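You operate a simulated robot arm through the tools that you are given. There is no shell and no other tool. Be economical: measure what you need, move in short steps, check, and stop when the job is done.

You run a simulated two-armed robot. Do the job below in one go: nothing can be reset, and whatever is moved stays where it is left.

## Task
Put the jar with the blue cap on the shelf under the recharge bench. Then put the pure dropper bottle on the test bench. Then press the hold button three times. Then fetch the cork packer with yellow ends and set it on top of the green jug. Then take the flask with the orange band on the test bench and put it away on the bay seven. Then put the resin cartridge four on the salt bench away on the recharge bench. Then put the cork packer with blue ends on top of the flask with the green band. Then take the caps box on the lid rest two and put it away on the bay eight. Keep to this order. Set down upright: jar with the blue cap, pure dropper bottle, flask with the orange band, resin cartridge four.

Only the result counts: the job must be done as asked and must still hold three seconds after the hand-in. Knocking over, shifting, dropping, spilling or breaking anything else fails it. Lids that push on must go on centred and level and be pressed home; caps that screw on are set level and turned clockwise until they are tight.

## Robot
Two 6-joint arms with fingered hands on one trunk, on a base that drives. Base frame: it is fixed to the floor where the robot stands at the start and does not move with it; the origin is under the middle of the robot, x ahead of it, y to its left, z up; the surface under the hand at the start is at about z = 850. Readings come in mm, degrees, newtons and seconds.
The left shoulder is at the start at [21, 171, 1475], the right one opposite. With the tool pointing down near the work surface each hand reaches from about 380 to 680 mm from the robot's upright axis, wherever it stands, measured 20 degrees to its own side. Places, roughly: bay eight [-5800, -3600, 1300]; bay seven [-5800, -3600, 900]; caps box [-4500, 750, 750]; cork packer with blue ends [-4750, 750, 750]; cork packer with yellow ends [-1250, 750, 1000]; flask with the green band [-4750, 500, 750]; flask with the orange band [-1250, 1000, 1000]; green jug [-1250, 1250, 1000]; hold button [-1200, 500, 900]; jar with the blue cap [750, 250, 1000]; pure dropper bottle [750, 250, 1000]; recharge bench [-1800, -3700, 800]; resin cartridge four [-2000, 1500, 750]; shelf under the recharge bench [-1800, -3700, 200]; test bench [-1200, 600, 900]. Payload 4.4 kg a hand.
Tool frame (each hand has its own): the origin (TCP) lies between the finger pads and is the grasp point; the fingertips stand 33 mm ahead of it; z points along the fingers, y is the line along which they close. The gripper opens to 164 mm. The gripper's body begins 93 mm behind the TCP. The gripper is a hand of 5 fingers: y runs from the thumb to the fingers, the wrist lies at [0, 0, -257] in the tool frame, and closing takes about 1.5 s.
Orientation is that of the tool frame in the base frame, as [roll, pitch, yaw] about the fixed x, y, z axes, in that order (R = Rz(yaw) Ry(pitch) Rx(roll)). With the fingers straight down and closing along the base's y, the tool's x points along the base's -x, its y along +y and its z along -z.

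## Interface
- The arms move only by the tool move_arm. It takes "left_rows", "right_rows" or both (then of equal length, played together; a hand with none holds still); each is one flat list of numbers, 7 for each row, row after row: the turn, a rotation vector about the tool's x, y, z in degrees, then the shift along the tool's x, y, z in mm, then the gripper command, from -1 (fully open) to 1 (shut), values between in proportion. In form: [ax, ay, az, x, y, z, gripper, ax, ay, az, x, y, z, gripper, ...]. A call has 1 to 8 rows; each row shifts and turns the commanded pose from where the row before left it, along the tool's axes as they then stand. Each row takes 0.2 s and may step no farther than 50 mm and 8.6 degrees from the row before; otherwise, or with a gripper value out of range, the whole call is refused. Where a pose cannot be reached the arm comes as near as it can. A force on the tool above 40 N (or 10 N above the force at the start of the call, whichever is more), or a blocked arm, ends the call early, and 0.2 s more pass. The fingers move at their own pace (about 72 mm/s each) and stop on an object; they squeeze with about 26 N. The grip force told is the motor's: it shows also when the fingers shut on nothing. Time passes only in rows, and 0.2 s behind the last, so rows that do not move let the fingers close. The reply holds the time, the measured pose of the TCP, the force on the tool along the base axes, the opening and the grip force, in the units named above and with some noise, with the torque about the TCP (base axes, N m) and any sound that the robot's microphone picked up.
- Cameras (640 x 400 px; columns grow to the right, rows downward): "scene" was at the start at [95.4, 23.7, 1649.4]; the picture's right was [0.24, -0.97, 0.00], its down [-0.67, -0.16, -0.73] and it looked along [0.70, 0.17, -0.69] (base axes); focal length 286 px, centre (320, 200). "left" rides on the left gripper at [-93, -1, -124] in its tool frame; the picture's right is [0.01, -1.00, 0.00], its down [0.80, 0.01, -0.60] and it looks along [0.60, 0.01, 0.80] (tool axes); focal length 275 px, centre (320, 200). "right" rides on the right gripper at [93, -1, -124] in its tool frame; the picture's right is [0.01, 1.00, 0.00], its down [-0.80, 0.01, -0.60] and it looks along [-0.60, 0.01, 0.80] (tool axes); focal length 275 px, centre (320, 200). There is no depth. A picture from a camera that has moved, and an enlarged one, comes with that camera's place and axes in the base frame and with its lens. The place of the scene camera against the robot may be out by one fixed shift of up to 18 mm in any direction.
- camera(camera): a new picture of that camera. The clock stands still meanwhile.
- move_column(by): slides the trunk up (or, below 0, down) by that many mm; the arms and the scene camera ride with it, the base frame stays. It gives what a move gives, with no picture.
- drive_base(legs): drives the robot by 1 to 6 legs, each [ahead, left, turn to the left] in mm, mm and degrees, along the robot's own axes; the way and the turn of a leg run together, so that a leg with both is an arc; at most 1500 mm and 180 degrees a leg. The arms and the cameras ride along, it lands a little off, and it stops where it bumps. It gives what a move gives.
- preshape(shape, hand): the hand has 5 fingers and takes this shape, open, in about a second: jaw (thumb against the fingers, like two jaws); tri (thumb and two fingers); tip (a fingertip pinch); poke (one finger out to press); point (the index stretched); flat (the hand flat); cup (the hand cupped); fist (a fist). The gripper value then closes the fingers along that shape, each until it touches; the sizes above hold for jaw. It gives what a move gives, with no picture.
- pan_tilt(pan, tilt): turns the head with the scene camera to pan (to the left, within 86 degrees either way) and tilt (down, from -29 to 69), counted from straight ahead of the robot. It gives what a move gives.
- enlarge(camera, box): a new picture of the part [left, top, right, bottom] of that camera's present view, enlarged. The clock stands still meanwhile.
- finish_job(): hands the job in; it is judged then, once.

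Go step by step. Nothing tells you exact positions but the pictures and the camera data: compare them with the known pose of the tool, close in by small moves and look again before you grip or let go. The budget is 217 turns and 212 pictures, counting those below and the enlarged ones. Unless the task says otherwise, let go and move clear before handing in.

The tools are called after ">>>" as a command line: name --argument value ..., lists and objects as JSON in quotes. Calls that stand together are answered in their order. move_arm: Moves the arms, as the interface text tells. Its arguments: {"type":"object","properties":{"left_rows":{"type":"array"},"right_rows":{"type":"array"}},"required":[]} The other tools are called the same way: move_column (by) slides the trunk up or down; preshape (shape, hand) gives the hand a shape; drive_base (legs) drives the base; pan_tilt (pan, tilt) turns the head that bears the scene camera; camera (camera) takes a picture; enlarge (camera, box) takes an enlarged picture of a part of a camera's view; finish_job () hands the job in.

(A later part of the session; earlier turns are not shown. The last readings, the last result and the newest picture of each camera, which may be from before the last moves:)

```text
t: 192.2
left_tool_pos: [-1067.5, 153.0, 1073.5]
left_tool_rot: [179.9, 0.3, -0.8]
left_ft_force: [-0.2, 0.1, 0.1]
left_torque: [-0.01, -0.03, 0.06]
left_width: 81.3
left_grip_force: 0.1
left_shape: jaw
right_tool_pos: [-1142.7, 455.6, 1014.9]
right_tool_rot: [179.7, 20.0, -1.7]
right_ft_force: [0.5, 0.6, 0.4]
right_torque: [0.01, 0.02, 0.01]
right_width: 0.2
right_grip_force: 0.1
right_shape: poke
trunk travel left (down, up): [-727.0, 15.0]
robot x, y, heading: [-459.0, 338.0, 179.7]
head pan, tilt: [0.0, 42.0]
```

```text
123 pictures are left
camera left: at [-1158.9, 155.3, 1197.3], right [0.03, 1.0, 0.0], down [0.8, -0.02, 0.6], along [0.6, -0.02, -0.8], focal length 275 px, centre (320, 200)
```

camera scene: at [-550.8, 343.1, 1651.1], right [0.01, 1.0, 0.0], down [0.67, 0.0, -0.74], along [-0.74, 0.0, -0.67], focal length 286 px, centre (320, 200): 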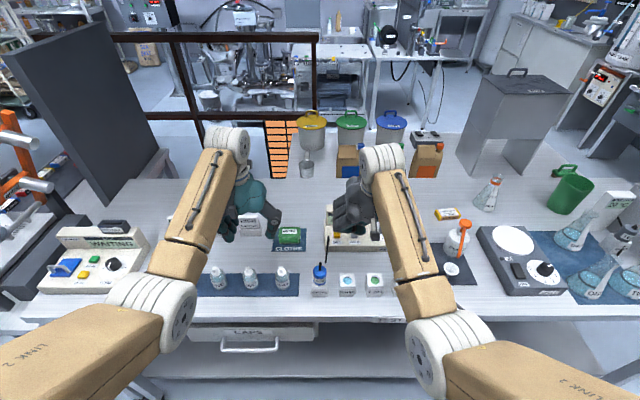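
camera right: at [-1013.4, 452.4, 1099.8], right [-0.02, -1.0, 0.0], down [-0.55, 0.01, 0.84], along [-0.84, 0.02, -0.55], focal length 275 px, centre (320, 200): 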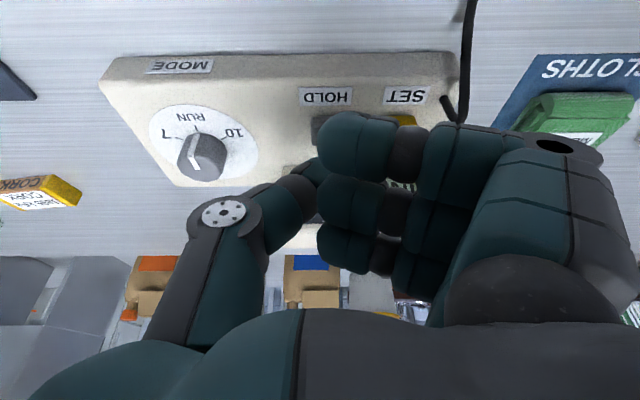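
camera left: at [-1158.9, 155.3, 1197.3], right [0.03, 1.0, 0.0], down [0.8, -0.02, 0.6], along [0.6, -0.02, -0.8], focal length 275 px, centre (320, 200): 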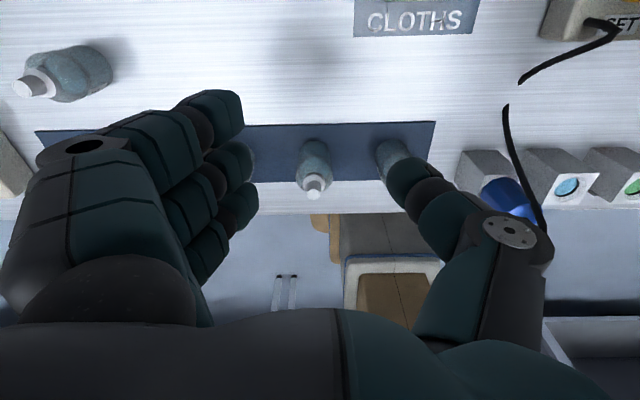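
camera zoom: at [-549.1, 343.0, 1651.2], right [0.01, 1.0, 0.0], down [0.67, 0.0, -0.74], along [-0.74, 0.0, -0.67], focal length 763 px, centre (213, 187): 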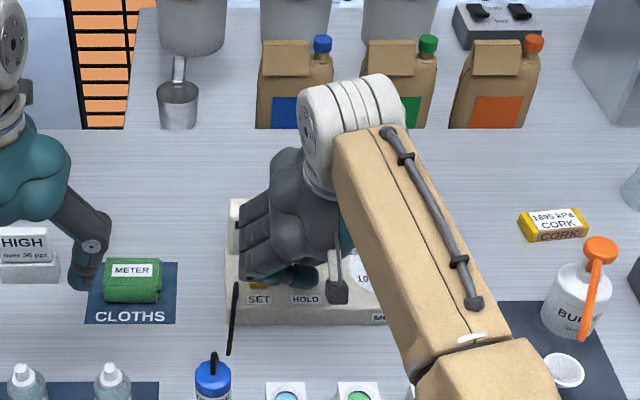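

>>> move_arm --right_rows '[0, 0, 0, 2, 0, 5.6, 0, 0, 0, 0, 2, 0, 5.6, 0, 0, 0, 0, 2, 0, 5.6, 0, 0, 0, 0, 2, 0, 5.6, 0, 0, 0, 0, 0, 0, 0, 0]'

>>> camera --camera "right"

```text
t: 193.4
left_tool_pos: [-1067.2, 155.0, 1072.9]
left_tool_rot: [179.9, 0.2, -0.9]
left_ft_force: [-1.4, 0.0, -0.4]
left_torque: [0.03, 0.04, 0.03]
left_width: 81.1
left_grip_force: 0.1
left_shape: jaw
right_tool_pos: [-1142.8, 455.1, 990.9]
right_tool_rot: [179.8, 19.9, -1.6]
right_ft_force: [-0.9, 0.5, 0.7]
right_torque: [0.02, 0.04, 0.02]
right_width: 0.0
right_grip_force: 0.0
right_shape: poke
trunk travel left (down, up): [-727.0, 15.0]
robot x, y, heading: [-461.8, 338.8, 180.0]
head pan, tilt: [0.0, 42.0]
```

```text
122 pictures are left
camera right: at [-1013.9, 451.7, 1075.9], right [-0.02, -1.0, 0.0], down [-0.55, 0.01, 0.84], along [-0.84, 0.02, -0.55], focal length 275 px, centre (320, 200)
```

right: 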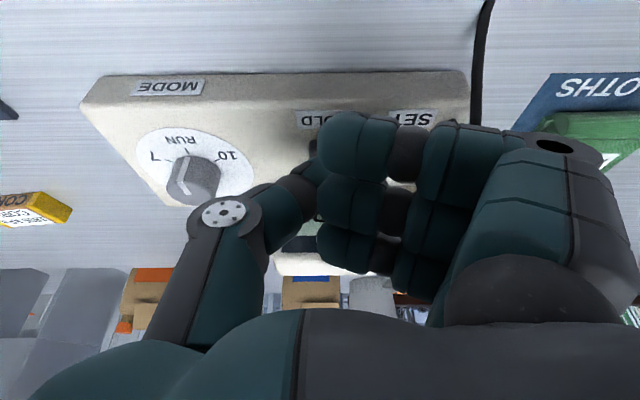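

>>> move_arm --right_rows '[0, 0, 0, 1.4, 0, 3.8, 0, 0, 0, 0, 1.4, 0, 3.8, 0, 0, 0, 0, 1.4, 0, 3.8, 0, 0, 0, 0, 0, 0, 0, 0]'

```text
t: 194.4
left_tool_pos: [-1067.2, 154.0, 1072.4]
left_tool_rot: [180.0, 0.3, -0.9]
left_ft_force: [-0.3, 0.4, -0.3]
left_torque: [0.0, 0.0, -0.06]
left_width: 80.9
left_grip_force: 0.1
left_shape: jaw
right_tool_pos: [-1144.3, 456.8, 980.4]
right_tool_rot: [179.9, 19.8, -1.7]
right_ft_force: [1.5, -0.5, 2.2]
right_torque: [0.0, -0.04, -0.03]
right_width: 0.0
right_grip_force: 0.2
right_shape: poke
trunk travel left (down, up): [-727.0, 15.0]
robot x, y, heading: [-463.7, 338.9, 179.7]
head pan, tilt: [0.0, 42.0]
heard: click
```

A click was heard. I'll release and look at the display.

>>> move_arm --right_rows '[0, 0, 0, -3.4, 0, -9.4, 0, 0, 0, 0, -3.4, 0, -9.4, 0, 0, 0, 0, 0, 0, 0, 0]'

>>> enlarge --camera "scene" --box '[300, 180, 400, 260]'

```text
t: 195.2
left_tool_pos: [-1068.0, 154.8, 1072.7]
left_tool_rot: [-180.0, 0.2, -1.0]
left_ft_force: [-0.3, -0.3, 0.6]
left_torque: [-0.01, -0.01, 0.02]
left_width: 81.2
left_grip_force: 0.0
left_shape: jaw
right_tool_pos: [-1143.7, 456.5, 999.6]
right_tool_rot: [179.7, 19.9, -1.7]
right_ft_force: [-0.4, 0.4, 0.0]
right_torque: [0.01, -0.01, 0.01]
right_width: 0.0
right_grip_force: 0.0
right_shape: poke
trunk travel left (down, up): [-727.0, 15.0]
robot x, y, heading: [-460.4, 342.8, 179.8]
head pan, tilt: [0.0, 42.0]
```

```text
5.00 times, centred on (350, 220) of scene
camera zoom: at [-550.6, 343.2, 1651.1], right [0.01, 1.0, 0.0], down [0.67, 0.0, -0.74], along [-0.74, 0.0, -0.67], focal length 1431 px, centre (170, 100)
```

zoom: 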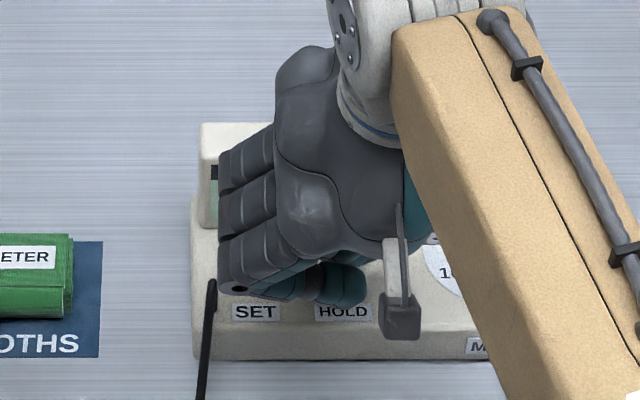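

I'll retract to see whether the display reacted.

>>> move_arm --right_rows '[0, 0, 0, 0, 0, -45, 0, 0, 0, 0, 20, 0, -30, 0, 0, 0, 0, 0, -45, 0, 0, 0, 0, 0, 0, -45, 0, 0, 0, 0, 0, 0, -45, 0, 0]'

>>> camera --camera "right"

>>> enlarge --camera "scene" --box '[300, 180, 400, 260]'

```text
t: 196.4
left_tool_pos: [-1067.9, 156.1, 1072.2]
left_tool_rot: [179.8, 0.1, -0.9]
left_ft_force: [0.6, 0.8, 0.3]
left_torque: [-0.08, -0.01, -0.03]
left_width: 81.0
left_grip_force: 0.1
left_shape: jaw
right_tool_pos: [-1096.6, 592.4, 1059.4]
right_tool_rot: [179.6, 19.9, -1.8]
right_ft_force: [-0.8, 0.6, -0.2]
right_torque: [-0.09, 0.03, 0.02]
right_width: 0.1
right_grip_force: 0.1
right_shape: poke
trunk travel left (down, up): [-727.0, 15.0]
robot x, y, heading: [-457.9, 337.2, 179.6]
head pan, tilt: [0.0, 42.0]
```

```text
120 pictures are left
camera right: at [-966.3, 588.9, 1144.4], right [-0.02, -1.0, 0.0], down [-0.55, 0.01, 0.84], along [-0.84, 0.01, -0.55], focal length 275 px, centre (320, 200)
```

right: 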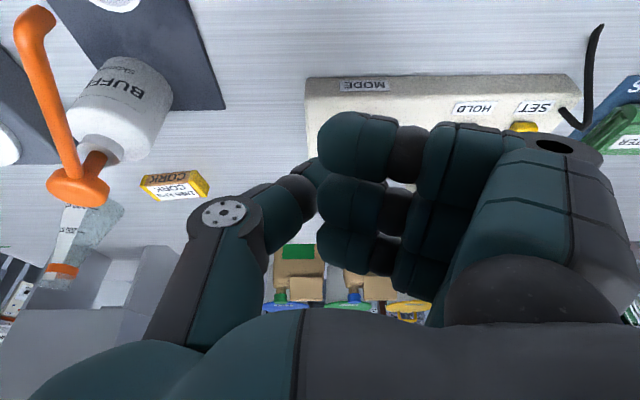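

```text
5.00 times, centred on (350, 220) of scene
camera zoom: at [-550.5, 345.6, 1651.1], right [0.01, 1.0, 0.0], down [0.67, 0.0, -0.74], along [-0.74, 0.0, -0.67], focal length 1431 px, centre (170, 100)
```

zoom: 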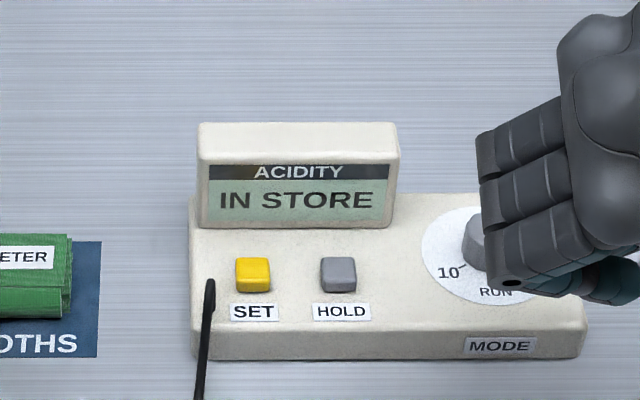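

The display shows no change, but geometry says the tip was on HOLD. I'll return above it for the second press.

>>> move_arm --right_rows '[0, 0, 0, 0, 45, 0, 0, 0, 0, 0, 0, 45, 0, 0, 0, 0, 0, 0, 46, 0, 0, 0, 0, 0, -12, 0, 36, 0, 0, 0, 0, -12, 0, 36, 0, 0, 0, 0, 0, 0, 0, 0]'

```text
t: 197.8
left_tool_pos: [-1067.5, 155.0, 1073.1]
left_tool_rot: [180.0, 0.3, -0.8]
left_ft_force: [1.0, 0.1, -0.1]
left_torque: [0.0, 0.01, -0.01]
left_width: 81.0
left_grip_force: 0.1
left_shape: jaw
right_tool_pos: [-1145.1, 457.3, 1005.8]
right_tool_rot: [179.8, 20.1, -1.7]
right_ft_force: [-0.5, 0.1, 0.6]
right_torque: [0.04, 0.03, -0.06]
right_width: 0.2
right_grip_force: 0.1
right_shape: poke
trunk travel left (down, up): [-727.0, 15.0]
robot x, y, heading: [-458.5, 336.6, 179.6]
head pan, tilt: [0.0, 42.0]
```

>>> move_arm --right_rows '[0, 0, 0, 3.4, 0, 9.4, 0, 0, 0, 0, 3.4, 0, 9.4, 0, 0, 0, 0, 2, 0, 5.6, 0, 0, 0, 0, 0, 0, 0, 0]'

```text
t: 198.8
left_tool_pos: [-1068.2, 153.5, 1073.0]
left_tool_rot: [180.0, 0.3, -0.9]
left_ft_force: [-0.1, -0.5, -0.5]
left_torque: [0.07, 0.0, 0.0]
left_width: 80.9
left_grip_force: 0.0
left_shape: jaw
right_tool_pos: [-1146.8, 456.0, 978.0]
right_tool_rot: [179.8, 20.1, -1.7]
right_ft_force: [-0.6, 2.3, 6.5]
right_torque: [0.09, 0.06, -0.01]
right_width: 0.0
right_grip_force: 0.1
right_shape: poke
trunk travel left (down, up): [-727.0, 15.0]
robot x, y, heading: [-461.2, 336.8, 179.8]
head pan, tilt: [0.0, 42.0]
heard: click
```

Second click. I'll lift 20 mm, then press the third time.

>>> move_arm --right_rows '[0, 0, 0, -3.4, 0, -9.4, 0, 0, 0, 0, -3.4, 0, -9.4, 0, 0, 0, 0, 0, 0, 0, 0]'

>>> move_arm --right_rows '[0, 0, 0, 3.4, 0, 9.4, 0, 0, 0, 0, 3.4, 0, 9.4, 0, 0, 0, 0, 0, 0, 0, 0]'

```text
t: 199.6
left_tool_pos: [-1068.1, 153.9, 1073.3]
left_tool_rot: [-179.9, 0.2, -0.9]
left_ft_force: [-0.8, -1.2, -1.0]
left_torque: [0.02, -0.02, -0.04]
left_width: 81.0
left_grip_force: 0.0
left_shape: jaw
right_tool_pos: [-1147.6, 453.6, 997.5]
right_tool_rot: [179.8, 19.8, -1.6]
right_ft_force: [0.1, -0.1, 0.5]
right_torque: [-0.02, -0.01, -0.03]
right_width: 0.3
right_grip_force: 0.1
right_shape: poke
trunk travel left (down, up): [-727.0, 15.0]
robot x, y, heading: [-463.3, 337.6, 179.7]
head pan, tilt: [0.0, 42.0]
```

```text
t: 200.4
left_tool_pos: [-1068.1, 154.0, 1073.6]
left_tool_rot: [180.0, 0.3, -0.9]
left_ft_force: [0.6, -0.8, -0.1]
left_torque: [0.02, -0.04, -0.01]
left_width: 81.0
left_grip_force: 0.0
left_shape: jaw
right_tool_pos: [-1148.5, 453.8, 979.8]
right_tool_rot: [179.7, 20.0, -1.8]
right_ft_force: [1.4, 0.7, 4.7]
right_torque: [0.0, 0.01, 0.04]
right_width: 0.0
right_grip_force: 0.1
right_shape: poke
trunk travel left (down, up): [-727.0, 15.0]
robot x, y, heading: [-460.5, 338.6, 179.8]
head pan, tilt: [0.0, 42.0]
heard: click
```

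Three clicks heard. I'll raise both hands, return the right hand to jaw shape and vertical, and drive along to the cork packer.

>>> move_arm --right_rows '[0, 0, 0, -14, 0, -37, 0, 0, 0, 0, -14, 0, -37, 0, 0, 0, 0, -10, 0, -30, 0, 0, 0, 0, 0, 0, 0, 0]' --left_rows '[0, 0, 0, 0, 0, -20, 0, 0, 0, 0, 0, 0, -20, 0, 0, 0, 0, 0, 0, 0, 0, 0, 0, 0, 0, 0, 0, 0]'

>>> preshape --shape "jaw" --hand "right"

>>> drive_base --legs '[[0, -370, 0], [70, 0, 0]]'

>>> camera --camera "right"

>>> camera --camera "scene"

```text
t: 201.4
left_tool_pos: [-1072.2, 155.5, 1108.0]
left_tool_rot: [180.0, 0.2, -1.0]
left_ft_force: [0.3, 0.4, 0.4]
left_torque: [0.01, -0.03, 0.02]
left_width: 80.9
left_grip_force: 0.1
left_shape: jaw
left hand out of reach, approached as far as the arm can: row 2
right_tool_pos: [-1147.9, 455.5, 1088.0]
right_tool_rot: [179.7, 20.0, -1.8]
right_ft_force: [0.7, -0.7, -0.5]
right_torque: [0.0, -0.04, -0.02]
right_width: 0.1
right_grip_force: 0.2
right_shape: poke
trunk travel left (down, up): [-727.0, 15.0]
robot x, y, heading: [-461.3, 339.9, 179.6]
head pan, tilt: [0.0, 42.0]
```

```text
t: 202.3
left_tool_pos: [-1073.0, 155.8, 1106.9]
left_tool_rot: [180.0, 0.4, -1.0]
left_ft_force: [0.0, 0.3, -0.5]
left_torque: [-0.01, -0.05, -0.02]
left_width: 80.9
left_grip_force: 0.2
left_shape: jaw
right_tool_pos: [-1148.6, 454.3, 1088.1]
right_tool_rot: [179.8, 19.8, -1.6]
right_ft_force: [-0.9, -1.0, 0.0]
right_torque: [0.02, -0.01, -0.01]
right_width: 164.0
right_grip_force: 0.1
right_shape: jaw
trunk travel left (down, up): [-727.0, 15.0]
robot x, y, heading: [-461.2, 339.0, 179.6]
head pan, tilt: [0.0, 42.0]
```

```text
t: 205.3
left_tool_pos: [-1144.2, 522.1, 1107.1]
left_tool_rot: [-180.0, 0.2, -0.7]
left_ft_force: [0.5, 0.3, 0.6]
left_torque: [0.0, -0.06, -0.01]
left_width: 81.2
left_grip_force: 0.0
left_shape: jaw
right_tool_pos: [-1220.8, 822.7, 1087.7]
right_tool_rot: [179.8, 19.9, -1.5]
right_ft_force: [-1.1, 0.1, -0.7]
right_torque: [-0.01, -0.02, 0.02]
right_width: 164.0
right_grip_force: 0.1
right_shape: jaw
trunk travel left (down, up): [-727.0, 15.0]
robot x, y, heading: [-531.4, 706.9, 179.9]
head pan, tilt: [0.0, 42.0]
```

```text
118 pictures are left
camera right: at [-1090.9, 820.5, 1172.5], right [-0.01, -1.0, 0.0], down [-0.55, 0.01, 0.84], along [-0.83, 0.01, -0.55], focal length 275 px, centre (320, 200)
```

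right: 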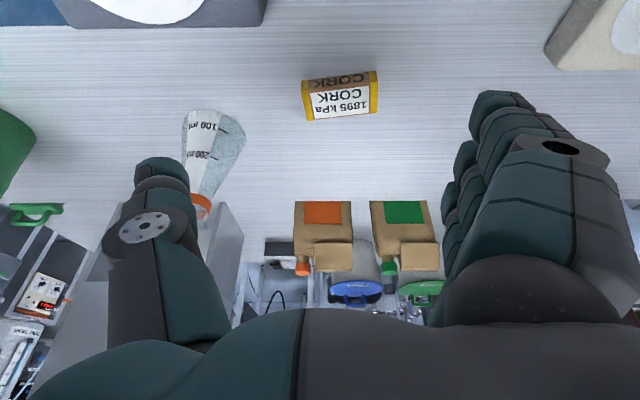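

```text
117 pictures are left
camera scene: at [-623.8, 713.5, 1650.9], right [0.0, 1.0, 0.0], down [0.67, 0.0, -0.74], along [-0.74, 0.0, -0.67], focal length 286 px, centre (320, 200)
```

scene: 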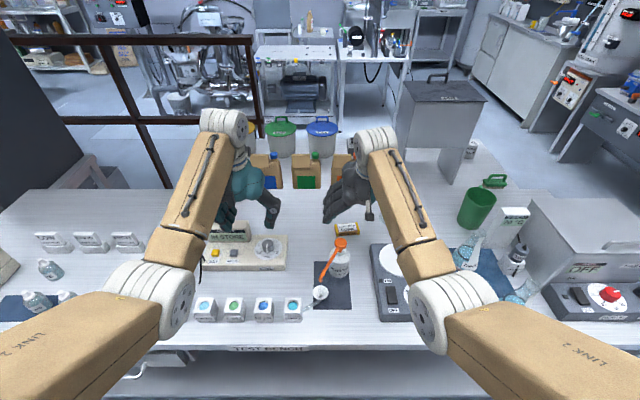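

>>> enlarge --camera "right" --box '[270, 50, 410, 140]'

>>> enlarge --camera "scene" --box '[430, 150, 550, 290]'

```text
4.44 times, centred on (340, 95) of right
camera zoom: at [-1090.9, 820.5, 1172.5], right [-0.01, -1.0, 0.0], down [-0.55, 0.01, 0.84], along [-0.83, 0.01, -0.55], focal length 1224 px, centre (231, 667)
```

zoom: 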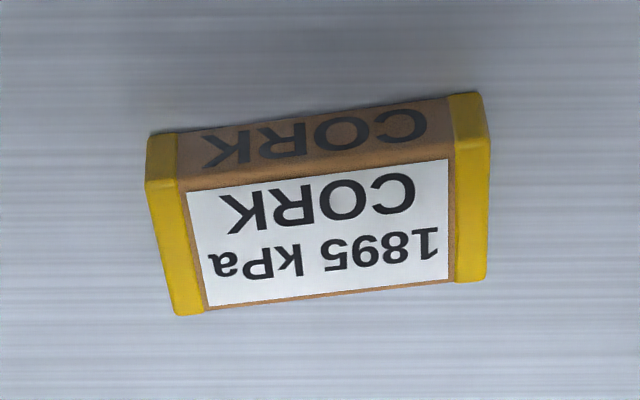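

```text
2.86 times, centred on (490, 220) of scene
camera zoom: at [-623.8, 713.5, 1650.9], right [0.0, 1.0, 0.0], down [0.67, 0.0, -0.74], along [-0.74, 0.0, -0.67], focal length 818 px, centre (-166, 143)
```

zoom: 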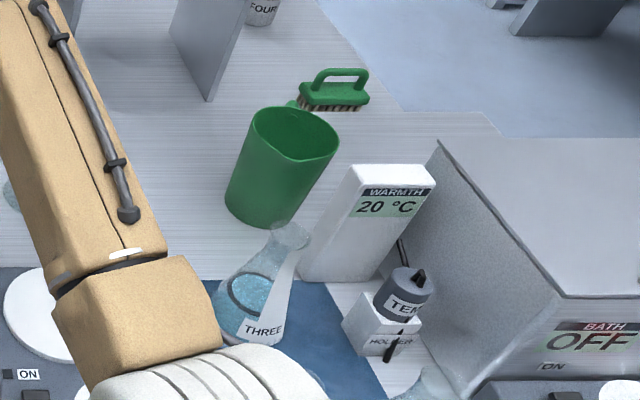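

The block is about 80 × 40 × 20 mm at (-1280, 800). Before going closer I'll check how near the base is to the bench.

>>> pan_tilt --pan 0 --tilt 69

>>> camera --camera "scene"

```text
t: 206.2
left_tool_pos: [-1142.3, 523.7, 1109.0]
left_tool_rot: [180.0, 0.3, -0.6]
left_ft_force: [-0.4, 0.1, -0.4]
left_torque: [0.01, 0.03, 0.03]
left_width: 81.0
left_grip_force: 0.0
left_shape: jaw
right_tool_pos: [-1218.1, 823.0, 1088.4]
right_tool_rot: [179.8, 19.9, -1.5]
right_ft_force: [0.4, 0.2, 1.0]
right_torque: [-0.03, 0.0, -0.01]
right_width: 163.9
right_grip_force: 0.1
right_shape: jaw
trunk travel left (down, up): [-727.0, 15.0]
robot x, y, heading: [-534.0, 705.7, 179.8]
head pan, tilt: [0.0, 68.8]
```

```text
114 pictures are left
camera scene: at [-593.0, 713.1, 1618.0], right [0.0, 1.0, 0.0], down [0.93, 0.0, -0.36], along [-0.36, 0.0, -0.93], focal length 286 px, centre (320, 200)
```

scene: 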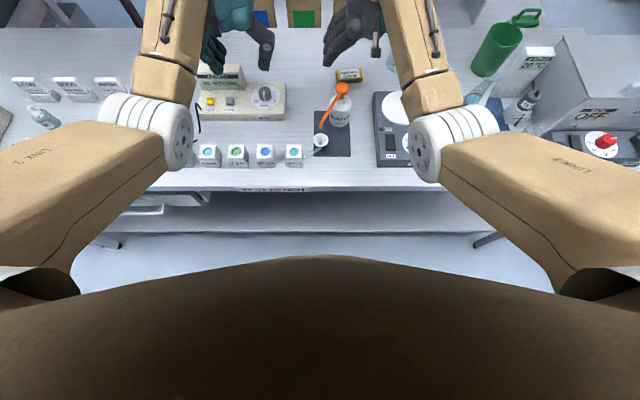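

There's room for the base to go about 100 mm nearer. I'll drive in, make the right hand vertical, and turn it across the block (yaw ≈ 97°).

>>> drive_base --legs '[[103, 0, 0]]'

>>> move_arm --right_rows '[0, 7, 0, 0, 0, 0, 0, 0, 7, 0, 0, 0, 0, 0, 0, 6, 0, 0, 0, 0, 0, 0, 0, -8.4, 0, 0, 0, 0, 0, 0, -8.4, 0, 0, 0, 0, 0, 0, -8.4, 0, 0, 0, 0, 0, 0, -8.4, 0, 0, 0, 0, 0, 0, -8.4, 0, 0, 0, 0]'

>>> move_arm --right_rows '[0, 0, -8.4, 0, 0, 0, 0, 0, 0, -8.4, 0, 0, 0, 0, 0, 0, -8.4, 0, 0, 0, 0, 0, 0, -8.4, 0, 0, 0, 0, 0, 0, -8.4, 0, 0, 0, 0, 0, 0, -8.4, 0, 0, 0, 0, 0, 0, -6.6, 0, 0, 0, 0, 0, 0, 0, 0, 0, 0, 0]'

>>> camera --camera "right"

```text
t: 207.3
left_tool_pos: [-1246.4, 525.5, 1107.1]
left_tool_rot: [179.9, 0.2, -0.8]
left_ft_force: [-0.7, 0.9, 0.3]
left_torque: [0.0, -0.06, 0.01]
left_width: 81.0
left_grip_force: 0.1
left_shape: jaw
right_tool_pos: [-1320.6, 825.0, 1087.9]
right_tool_rot: [179.8, 20.0, -1.6]
right_ft_force: [-0.6, -0.1, -1.0]
right_torque: [0.0, -0.03, -0.01]
right_width: 163.6
right_grip_force: 0.1
right_shape: jaw
trunk travel left (down, up): [-727.0, 15.0]
robot x, y, heading: [-631.1, 713.2, 179.6]
head pan, tilt: [0.0, 68.8]
```

```text
t: 209.2
left_tool_pos: [-1243.4, 524.5, 1107.5]
left_tool_rot: [-180.0, 0.3, -0.9]
left_ft_force: [0.3, -0.2, 0.8]
left_torque: [0.01, 0.0, 0.01]
left_width: 81.2
left_grip_force: 0.0
left_shape: jaw
right_tool_pos: [-1318.3, 824.3, 1089.8]
right_tool_rot: [179.8, 0.2, 40.4]
right_ft_force: [0.1, 0.4, 0.5]
right_torque: [-0.02, -0.05, 0.0]
right_width: 83.2
right_grip_force: 0.1
right_shape: jaw
trunk travel left (down, up): [-727.0, 15.0]
robot x, y, heading: [-630.7, 712.0, 179.7]
head pan, tilt: [0.0, 68.8]
```

```text
t: 210.9
left_tool_pos: [-1243.6, 524.7, 1108.6]
left_tool_rot: [-179.9, 0.3, -0.9]
left_ft_force: [0.5, -0.8, 0.4]
left_torque: [-0.04, 0.04, 0.03]
left_width: 81.2
left_grip_force: 0.1
left_shape: jaw
right_tool_pos: [-1314.5, 820.3, 1089.7]
right_tool_rot: [-179.9, 0.1, 96.8]
right_ft_force: [-0.4, 0.6, -0.1]
right_torque: [0.01, 0.0, 0.01]
right_width: 82.9
right_grip_force: 0.1
right_shape: jaw
right hand out of reach, approached as far as the arm can: row 7
trunk travel left (down, up): [-727.0, 15.0]
robot x, y, heading: [-631.7, 713.8, 179.7]
head pan, tilt: [0.0, 68.8]
```

```text
113 pictures are left
camera right: at [-1325.9, 911.5, 1213.4], right [0.99, 0.13, 0.0], down [0.11, -0.79, 0.6], along [0.08, -0.6, -0.8], focal length 275 px, centre (320, 200)
```

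right: 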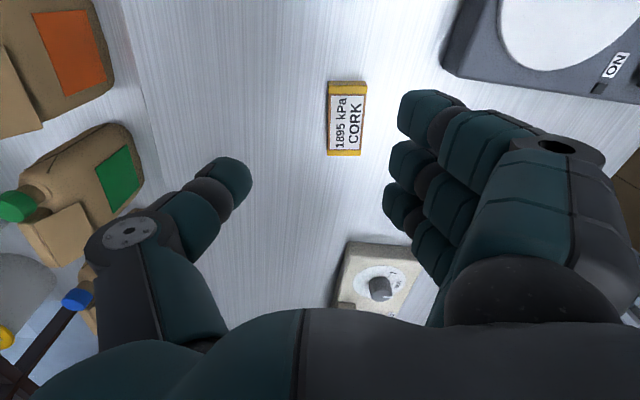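

The block is at (-1284, 804). I'll centre over it and lower partway.

>>> move_arm --right_rows '[0, 0, 0, -20, 29, 0, 0, 0, 0, 0, 0, 0, 45, 0, 0, 0, 0, 0, 0, 40, 0, 0, 0, 0, 0, 0, 0, 0]'

>>> camera --camera "right"

```text
t: 211.9
left_tool_pos: [-1244.1, 525.0, 1110.0]
left_tool_rot: [179.9, 0.3, -0.8]
left_ft_force: [0.6, 0.0, 0.2]
left_torque: [0.03, -0.01, -0.03]
left_width: 81.1
left_grip_force: 0.1
left_shape: jaw
right_tool_pos: [-1284.1, 803.5, 1004.1]
right_tool_rot: [180.0, 0.1, 97.4]
right_ft_force: [0.4, -0.5, -0.4]
right_torque: [0.01, 0.02, -0.02]
right_width: 82.7
right_grip_force: 0.1
right_shape: jaw
trunk travel left (down, up): [-727.0, 15.0]
robot x, y, heading: [-635.6, 713.3, 179.8]
head pan, tilt: [0.0, 68.8]
```

```text
112 pictures are left
camera right: at [-1296.3, 896.1, 1128.8], right [0.99, 0.14, 0.0], down [0.11, -0.79, 0.6], along [0.08, -0.6, -0.8], focal length 275 px, centre (320, 200)
```

right: 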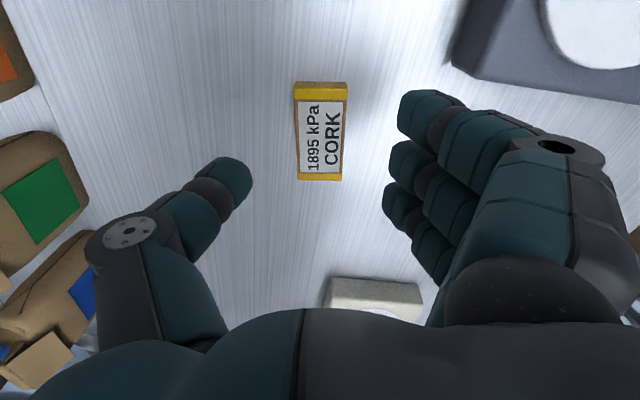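

>>> move_arm --right_rows '[0, 0, 0, 3, 0, 32, 0, 0, 0, 0, 0, 0, 32, 0, 0, 0, 0, 0, 0, 0, 0]'

>>> camera --camera "right"

```text
t: 212.8
left_tool_pos: [-1244.5, 524.4, 1107.5]
left_tool_rot: [-180.0, 0.3, -0.9]
left_ft_force: [0.0, 0.0, 0.6]
left_torque: [0.03, 0.01, -0.02]
left_width: 81.5
left_grip_force: 0.0
left_shape: jaw
right_tool_pos: [-1274.7, 807.7, 947.5]
right_tool_rot: [-179.9, 0.0, 96.8]
right_ft_force: [0.3, -0.6, -0.6]
right_torque: [0.03, 0.01, 0.0]
right_width: 82.7
right_grip_force: 0.0
right_shape: jaw
right hand out of reach, approached as far as the arm can: row 2
trunk travel left (down, up): [-727.0, 15.0]
robot x, y, heading: [-632.2, 709.1, 179.6]
head pan, tilt: [0.0, 68.8]
```

```text
111 pictures are left
camera right: at [-1286.3, 899.6, 1070.7], right [0.99, 0.13, 0.0], down [0.11, -0.79, 0.6], along [0.08, -0.59, -0.8], focal length 275 px, centre (320, 200)
```

right: 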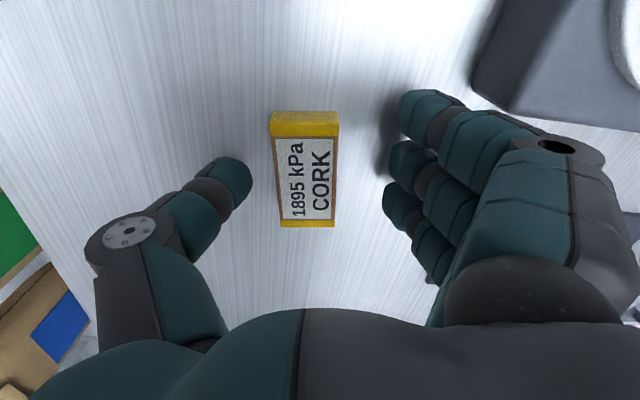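

At the reach limit; lowering the trunk 10 mm will bring the fingertips down to the block.

>>> move_column --by -10

>>> move_arm --right_rows '[0, 0, 0, 0, -6, 0, 0, 0, 0, 0, 0, 0, 0, 0]'

>>> camera --camera "right"

```text
t: 213.3
left_tool_pos: [-1243.4, 524.4, 1098.9]
left_tool_rot: [-180.0, 0.2, -0.8]
left_ft_force: [0.7, -1.1, 0.3]
left_torque: [-0.02, -0.05, -0.01]
left_width: 81.0
left_grip_force: 0.1
left_shape: jaw
right_tool_pos: [-1273.3, 806.7, 936.6]
right_tool_rot: [180.0, -0.1, 97.0]
right_ft_force: [-0.6, 0.1, -0.5]
right_torque: [-0.01, -0.02, -0.02]
right_width: 82.6
right_grip_force: 0.1
right_shape: jaw
trunk travel left (down, up): [-717.0, 25.0]
robot x, y, heading: [-631.9, 708.2, 179.6]
head pan, tilt: [0.0, 68.8]
```

```text
t: 213.9
left_tool_pos: [-1243.7, 525.5, 1098.3]
left_tool_rot: [180.0, 0.3, -0.8]
left_ft_force: [0.6, -0.2, 0.1]
left_torque: [0.01, 0.04, 0.02]
left_width: 80.9
left_grip_force: 0.0
left_shape: jaw
right_tool_pos: [-1275.4, 808.3, 938.1]
right_tool_rot: [-180.0, -0.1, 96.9]
right_ft_force: [0.8, 0.6, 0.2]
right_torque: [0.02, 0.03, 0.0]
right_width: 82.9
right_grip_force: 0.0
right_shape: jaw
right hand out of reach, approached as far as the arm can: row 1
trunk travel left (down, up): [-717.0, 25.0]
robot x, y, heading: [-629.2, 708.5, 179.6]
head pan, tilt: [0.0, 68.8]
```

```text
110 pictures are left
camera right: at [-1287.1, 899.2, 1062.1], right [0.99, 0.13, 0.0], down [0.11, -0.79, 0.6], along [0.08, -0.59, -0.8], focal length 275 px, centre (320, 200)
```

right: 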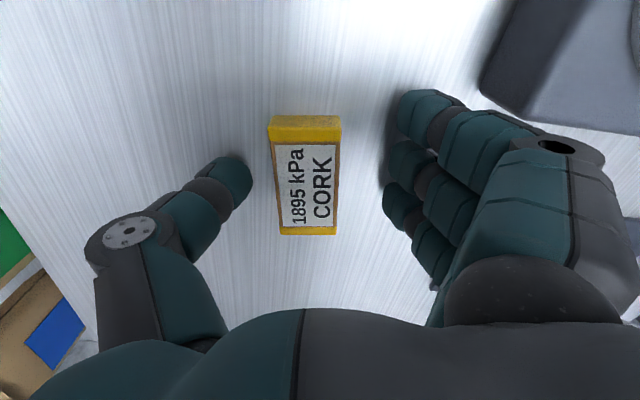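

Good enough; I'll close on the block.

>>> move_arm --right_rows '[0, 0, 0, 0, 0, 0, 0.3, 0, 0, 0, 0, 0, 0, 0.6, 0, 0, 0, 0, 0, 0, 1, 0, 0, 0, 0, 0, 0, 1, 0, 0, 0, 0, 0, 0, 1, 0, 0, 0, 0, 0, 0, 1]'

>>> camera --camera "right"

```text
t: 215.3
left_tool_pos: [-1243.9, 525.3, 1098.3]
left_tool_rot: [-180.0, 0.3, -0.8]
left_ft_force: [0.2, 0.0, 0.3]
left_torque: [0.0, 0.01, 0.03]
left_width: 81.1
left_grip_force: 0.0
left_shape: jaw
right_tool_pos: [-1276.4, 807.7, 937.4]
right_tool_rot: [-179.9, 0.0, 96.8]
right_ft_force: [-0.2, -0.8, 0.5]
right_torque: [0.0, 0.05, 0.02]
right_width: 34.0
right_grip_force: 26.0
right_shape: jaw
trunk travel left (down, up): [-717.0, 25.0]
robot x, y, heading: [-636.1, 706.3, 179.6]
head pan, tilt: [0.0, 68.8]
```

```text
109 pictures are left
camera right: at [-1287.4, 899.0, 1062.1], right [0.99, 0.13, 0.0], down [0.11, -0.79, 0.6], along [0.08, -0.59, -0.8], focal length 275 px, centre (320, 200)
```

right: 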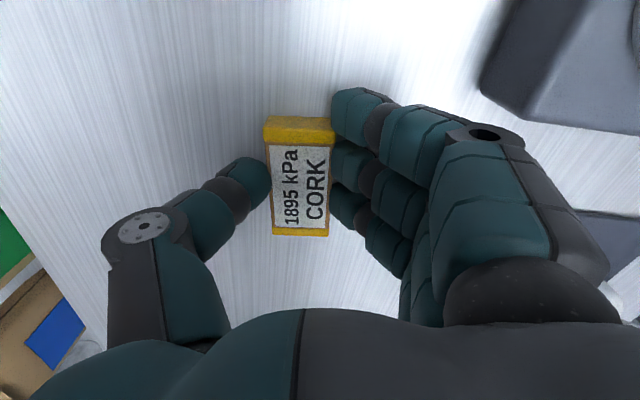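

Gripped. I'll lift the block, swing the left arm outward, back off a little, and strafe to the jug.

>>> move_arm --right_rows '[0, 0, 0, 0, 0, -10, 1, 0, 0, 0, 0, 0, -45, 1, 0, 0, 0, 0, 0, -45, 1, 0, 0, 0, 0, 0, -45, 1, 0, 0, 0, 0, 0, -25, 1]' --left_rows '[0, 0, 0, 0, 0, 0, 0, 0, 0, 0, 0, 35, 0, 0, 0, 0, 0, 0, 35, 0, 0, 0, 0, 0, 0, 35, 0, 0, 0, 0, 0, 0, 35, 0, 0]'

>>> drive_base --legs '[[-140, 0, 0], [0, -430, 0]]'

>>> pan_tilt --pan -15 --tilt 45

>>> camera --camera "scene"

>>> camera --camera "right"

```text
t: 216.5
left_tool_pos: [-1245.8, 384.9, 1099.2]
left_tool_rot: [-179.8, 0.3, -0.7]
left_ft_force: [0.5, -0.7, 0.7]
left_torque: [0.01, 0.02, 0.03]
left_width: 81.0
left_grip_force: 0.0
left_shape: jaw
right_tool_pos: [-1274.1, 805.8, 1109.1]
right_tool_rot: [-180.0, -0.2, 97.0]
right_ft_force: [0.2, -0.7, -0.9]
right_torque: [0.01, -0.01, -0.01]
right_width: 33.6
right_grip_force: 26.1
right_shape: jaw
trunk travel left (down, up): [-717.0, 25.0]
robot x, y, heading: [-629.9, 710.5, 179.7]
head pan, tilt: [0.0, 68.8]
```

```text
t: 220.1
left_tool_pos: [-1108.0, 816.6, 1099.8]
left_tool_rot: [180.0, 0.4, -1.0]
left_ft_force: [0.2, 0.4, 0.6]
left_torque: [-0.03, 0.0, 0.01]
left_width: 81.1
left_grip_force: 0.1
left_shape: jaw
right_tool_pos: [-1137.7, 1238.5, 1107.8]
right_tool_rot: [179.9, 0.0, 97.0]
right_ft_force: [0.1, 0.5, 0.0]
right_torque: [-0.02, 0.02, 0.01]
right_width: 34.0
right_grip_force: 26.1
right_shape: jaw
trunk travel left (down, up): [-717.0, 25.0]
robot x, y, heading: [-494.8, 1138.6, 179.7]
head pan, tilt: [0.0, 68.8]
```

```text
t: 220.9
left_tool_pos: [-1109.6, 815.8, 1100.5]
left_tool_rot: [-180.0, 0.2, -1.0]
left_ft_force: [-0.5, -0.1, -0.4]
left_torque: [-0.01, -0.01, -0.01]
left_width: 81.1
left_grip_force: 0.0
left_shape: jaw
right_tool_pos: [-1137.4, 1237.3, 1108.0]
right_tool_rot: [-179.9, 0.0, 97.0]
right_ft_force: [0.0, 0.2, 0.9]
right_torque: [-0.01, 0.01, 0.0]
right_width: 33.8
right_grip_force: 26.3
right_shape: jaw
trunk travel left (down, up): [-717.0, 25.0]
robot x, y, heading: [-496.8, 1138.1, 179.7]
head pan, tilt: [-15.0, 45.0]
```

```text
108 pictures are left
camera scene: at [-580.6, 1164.4, 1636.7], right [0.26, 0.96, 0.0], down [0.68, -0.19, -0.71], along [-0.68, 0.19, -0.71], focal length 286 px, centre (320, 200)
```

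scene: 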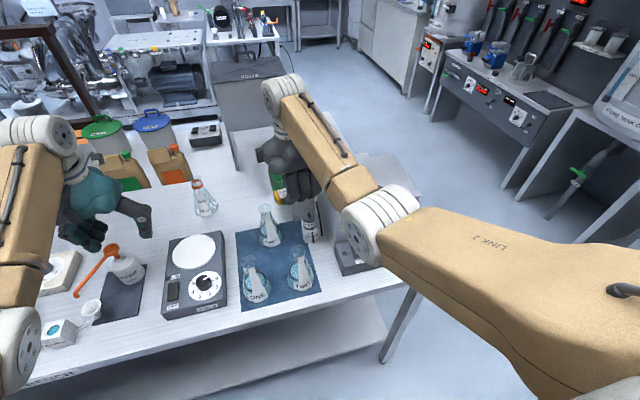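

```text
107 pictures are left
camera right: at [-1149.5, 1328.7, 1232.7], right [0.99, 0.13, 0.0], down [0.11, -0.79, 0.6], along [0.08, -0.59, -0.8], focal length 275 px, centre (320, 200)
```

right: 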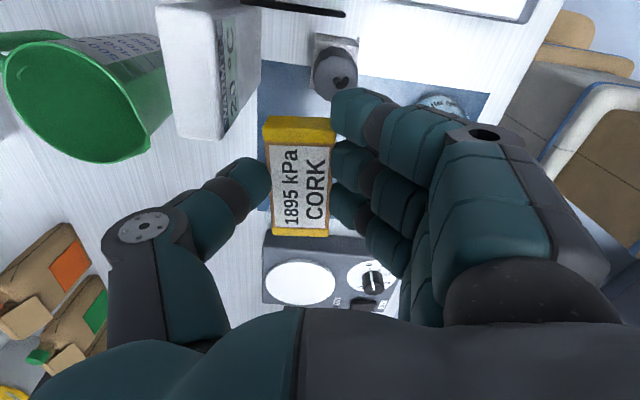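

The jug rim is around (-1312, 1250), and a tall WARMTH unit stands beside it. I'll raise the trunk, come at the jug from the lower-y side, and turn the block to yaw ≈ 70° so its corners avoid the spout.

>>> move_column --by 22

>>> drive_base --legs '[[0, 130, 0], [125, 0, 0]]'

>>> move_arm --right_rows '[0, 0, 8.4, 0, 0, 0, 1, 0, 0, 8.4, 0, 0, 0, 1, 0, 0, 8.4, 0, 0, 0, 1, 0, 0, 0, 0, 0, 0, 1]'

>>> camera --camera "right"

>>> camera --camera "scene"

```text
t: 221.6
left_tool_pos: [-1109.7, 816.9, 1122.5]
left_tool_rot: [180.0, 0.2, -0.9]
left_ft_force: [-0.3, 0.0, 0.4]
left_torque: [-0.02, 0.01, 0.02]
left_width: 81.1
left_grip_force: 0.0
left_shape: jaw
right_tool_pos: [-1138.5, 1236.3, 1129.7]
right_tool_rot: [-179.8, -0.1, 97.0]
right_ft_force: [-0.7, -0.7, -1.1]
right_torque: [0.0, 0.04, -0.03]
right_width: 34.1
right_grip_force: 26.5
right_shape: jaw
trunk travel left (down, up): [-739.0, 3.0]
robot x, y, heading: [-499.3, 1138.0, 179.7]
head pan, tilt: [-15.0, 45.0]
```

```text
t: 223.8
left_tool_pos: [-1239.3, 693.7, 1121.9]
left_tool_rot: [179.9, 0.3, -0.9]
left_ft_force: [-0.4, 0.1, 0.8]
left_torque: [-0.02, -0.05, 0.01]
left_width: 81.4
left_grip_force: 0.1
left_shape: jaw
right_tool_pos: [-1266.8, 1115.8, 1130.4]
right_tool_rot: [-180.0, -0.1, 96.9]
right_ft_force: [-0.4, 0.6, -0.7]
right_torque: [0.02, 0.0, 0.03]
right_width: 33.7
right_grip_force: 26.1
right_shape: jaw
trunk travel left (down, up): [-739.0, 3.0]
robot x, y, heading: [-625.0, 1015.0, 179.5]
head pan, tilt: [-15.0, 45.0]
```

```text
t: 224.8
left_tool_pos: [-1238.2, 693.6, 1122.3]
left_tool_rot: [180.0, 0.1, -1.0]
left_ft_force: [-0.4, -0.1, 0.8]
left_torque: [-0.03, 0.01, -0.01]
left_width: 81.3
left_grip_force: 0.1
left_shape: jaw
right_tool_pos: [-1267.4, 1114.7, 1130.6]
right_tool_rot: [-180.0, 0.0, 71.7]
right_ft_force: [0.0, 0.2, -0.3]
right_torque: [0.0, -0.01, 0.0]
right_width: 33.8
right_grip_force: 25.8
right_shape: jaw
trunk travel left (down, up): [-739.0, 3.0]
robot x, y, heading: [-624.4, 1016.1, 179.7]
head pan, tilt: [-15.0, 45.0]
```

```text
106 pictures are left
camera right: at [-1238.4, 1202.1, 1254.5], right [0.95, -0.3, 0.0], down [-0.24, -0.76, 0.6], along [-0.18, -0.57, -0.8], focal length 275 px, centre (320, 200)
```

right: 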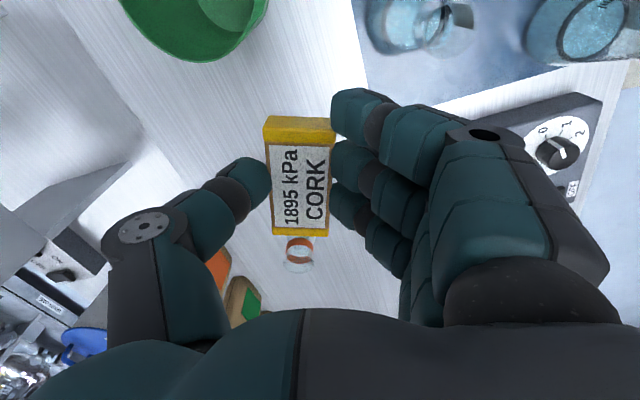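

```text
105 pictures are left
camera scene: at [-709.5, 1041.3, 1658.8], right [0.27, 0.96, 0.0], down [0.68, -0.19, -0.71], along [-0.68, 0.19, -0.71], focal length 286 px, centre (320, 200)
```

scene: 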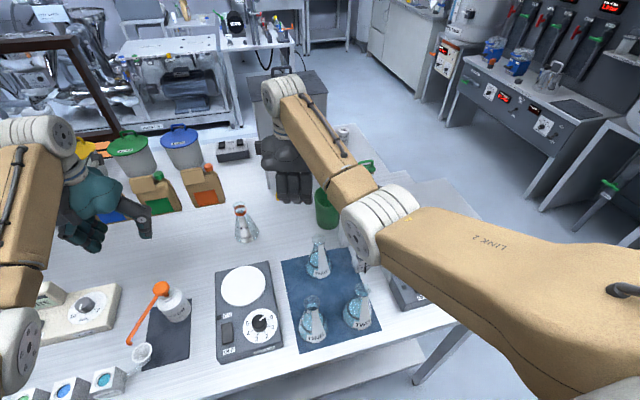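

I'll move 100 mm toward the jug and look at the rim around the block.

>>> drive_base --legs '[[0, -105, 0]]'

>>> camera --camera "right"

>>> enlarge --camera "scene" --box '[230, 120, 390, 260]'

```text
t: 225.9
left_tool_pos: [-1238.7, 800.3, 1121.6]
left_tool_rot: [-180.0, 0.1, -0.9]
left_ft_force: [0.5, 0.1, 0.5]
left_torque: [-0.02, 0.02, -0.04]
left_width: 80.9
left_grip_force: 0.0
left_shape: jaw
right_tool_pos: [-1267.2, 1220.9, 1129.6]
right_tool_rot: [180.0, 0.0, 71.7]
right_ft_force: [0.8, 0.5, 0.0]
right_torque: [-0.02, 0.0, 0.01]
right_width: 33.8
right_grip_force: 26.0
right_shape: jaw
trunk travel left (down, up): [-739.0, 3.0]
robot x, y, heading: [-623.2, 1121.0, 179.7]
head pan, tilt: [-15.0, 45.0]
```

```text
104 pictures are left
camera right: at [-1237.8, 1308.9, 1254.5], right [0.95, -0.3, 0.0], down [-0.24, -0.76, 0.6], along [-0.18, -0.57, -0.8], focal length 275 px, centre (320, 200)
```

right: 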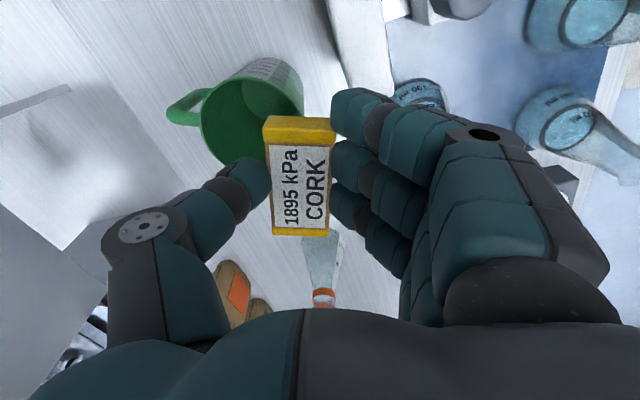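

```text
2.86 times, centred on (310, 190) of scene
camera zoom: at [-708.8, 1148.1, 1658.8], right [0.27, 0.96, 0.0], down [0.68, -0.19, -0.71], along [-0.68, 0.19, -0.71], focal length 818 px, centre (349, 229)
```

zoom: 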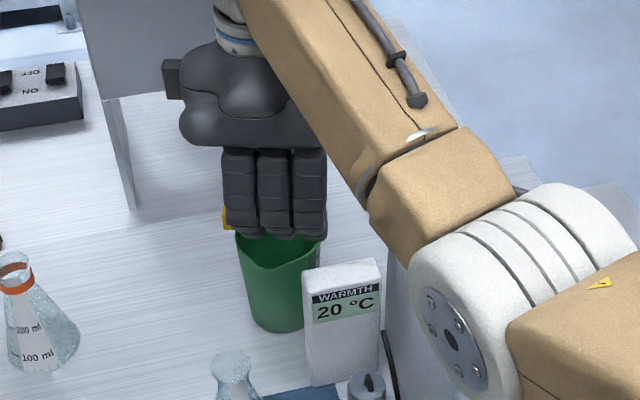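

>>> enlarge --camera "right" --box '[150, 40, 350, 240]'

```text
2.00 times, centred on (250, 140) of right
camera zoom: at [-1237.8, 1308.9, 1254.5], right [0.95, -0.3, 0.0], down [-0.24, -0.76, 0.6], along [-0.18, -0.57, -0.8], focal length 551 px, centre (460, 320)
```

zoom: 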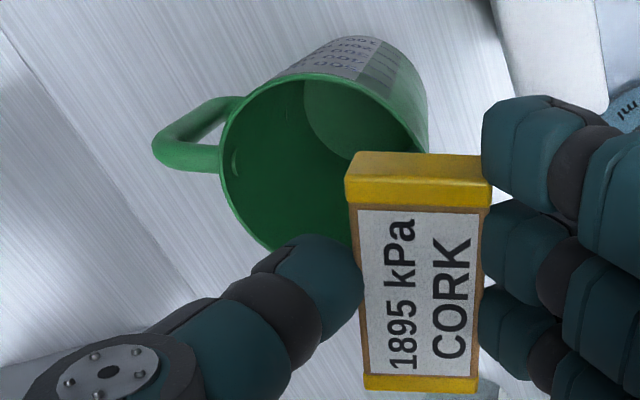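

The rim centre is near (-1318, 1243), diameter about 88 mm. I'll yaw to 58° (away from the WARMTH unit), centre the block over the rim and lower to just above it.

>>> drive_base --legs '[[12, 0, 0]]'

>>> move_arm --right_rows '[0, 0, 7, 0, 0, 0, 1, 0, 0, 7, 0, 0, 0, 1, 0, 0, 0, -3, -33, 0, 1, 0, 0, 0, 0, 0, 25, 1, 0, 0, 0, 0, 0, 0, 1]'

>>> enlarge --camera "right" --box '[150, 40, 450, 280]'

>>> enlarge --camera "scene" --box '[230, 120, 390, 260]'

```text
t: 226.7
left_tool_pos: [-1248.5, 799.2, 1123.0]
left_tool_rot: [-180.0, 0.2, -0.8]
left_ft_force: [-0.2, 0.1, -0.3]
left_torque: [0.01, 0.02, 0.01]
left_width: 81.3
left_grip_force: 0.0
left_shape: jaw
right_tool_pos: [-1276.3, 1220.2, 1132.0]
right_tool_rot: [-179.9, 0.2, 71.7]
right_ft_force: [-0.4, 0.6, -1.1]
right_torque: [-0.01, 0.01, -0.02]
right_width: 33.6
right_grip_force: 25.8
right_shape: jaw
trunk travel left (down, up): [-739.0, 3.0]
robot x, y, heading: [-635.6, 1124.9, 179.6]
head pan, tilt: [-15.0, 45.0]
```

```text
t: 227.9
left_tool_pos: [-1251.1, 799.2, 1121.4]
left_tool_rot: [180.0, 0.1, -0.9]
left_ft_force: [-0.6, -0.6, -0.1]
left_torque: [0.02, -0.05, -0.01]
left_width: 81.2
left_grip_force: 0.0
left_shape: jaw
right_tool_pos: [-1309.3, 1238.4, 1105.0]
right_tool_rot: [180.0, 0.1, 57.7]
right_ft_force: [0.4, -0.5, 0.3]
right_torque: [0.02, -0.02, -0.01]
right_width: 33.7
right_grip_force: 26.5
right_shape: jaw
trunk travel left (down, up): [-739.0, 3.0]
robot x, y, heading: [-632.8, 1122.2, 179.7]
head pan, tilt: [-15.0, 45.0]
```

```text
1.67 times, centred on (300, 160) of right
camera zoom: at [-1260.2, 1316.3, 1229.3], right [0.85, -0.52, 0.0], down [-0.42, -0.68, 0.6], along [-0.31, -0.51, -0.8], focal length 459 px, centre (353, 267)
```

zoom: 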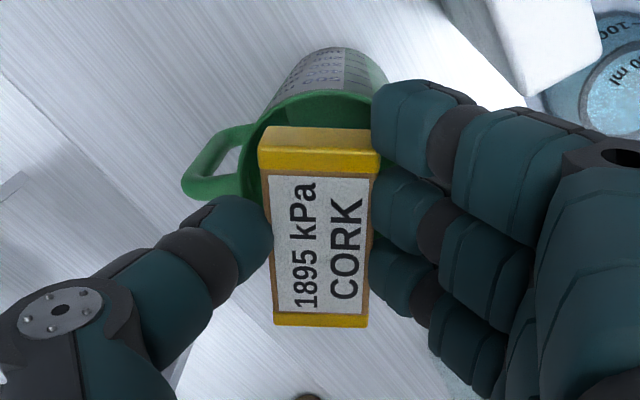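

```text
2.86 times, centred on (310, 190) of scene
camera zoom: at [-721.2, 1147.4, 1658.8], right [0.27, 0.96, 0.0], down [0.68, -0.19, -0.71], along [-0.68, 0.19, -0.71], focal length 818 px, centre (349, 229)
```

zoom: 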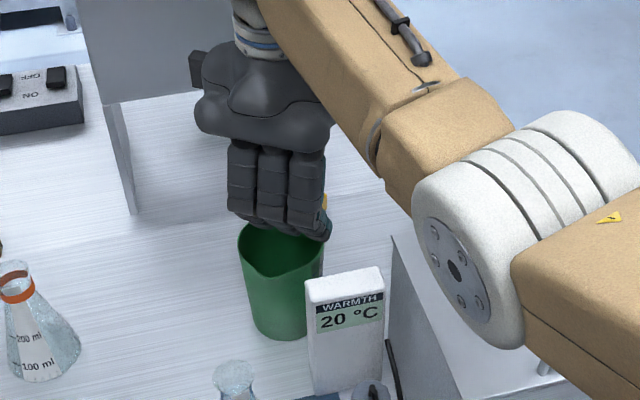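

The rim and block line up within a few mm. I'll lower gently until contact.

>>> move_arm --right_rows '[0, 0, 0, 0, 0, 12, 1, 0, 0, 0, 0, 0, 8, 1, 0, 0, 0, 0, 0, 0, 1]'

>>> enlarge --camera "right" --box '[150, 40, 450, 280]'

>>> enlarge --camera "scene" --box '[270, 170, 350, 250]'

```text
t: 228.7
left_tool_pos: [-1249.4, 798.4, 1122.0]
left_tool_rot: [-179.9, 0.2, -1.0]
left_ft_force: [0.6, -0.7, 0.8]
left_torque: [-0.02, 0.02, -0.03]
left_width: 81.2
left_grip_force: 0.0
left_shape: jaw
right_tool_pos: [-1307.0, 1236.3, 1086.9]
right_tool_rot: [180.0, 0.0, 57.8]
right_ft_force: [-0.1, -0.2, 0.3]
right_torque: [0.0, -0.01, -0.04]
right_width: 33.3
right_grip_force: 26.1
right_shape: jaw
trunk travel left (down, up): [-739.0, 3.0]
robot x, y, heading: [-635.5, 1122.9, 179.5]
head pan, tilt: [-15.0, 45.0]
```

```text
1.67 times, centred on (300, 160) of right
camera zoom: at [-1258.3, 1315.4, 1210.7], right [0.85, -0.52, 0.0], down [-0.42, -0.68, 0.6], along [-0.31, -0.51, -0.8], focal length 459 px, centre (353, 267)
```

zoom: 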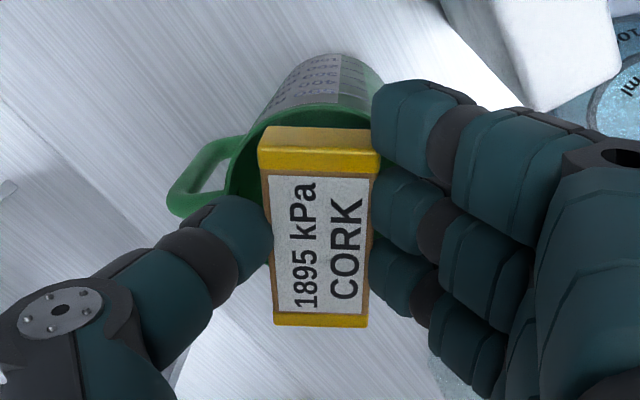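

```text
5.00 times, centred on (310, 210) of scene
camera zoom: at [-720.5, 1147.1, 1658.8], right [0.27, 0.96, 0.0], down [0.68, -0.19, -0.71], along [-0.68, 0.19, -0.71], focal length 1431 px, centre (370, 150)
```

zoom: 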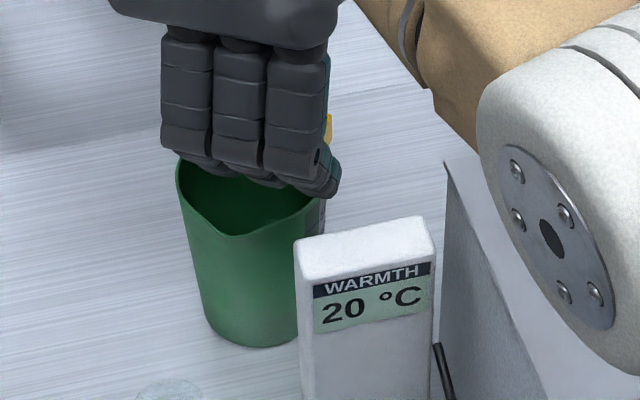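

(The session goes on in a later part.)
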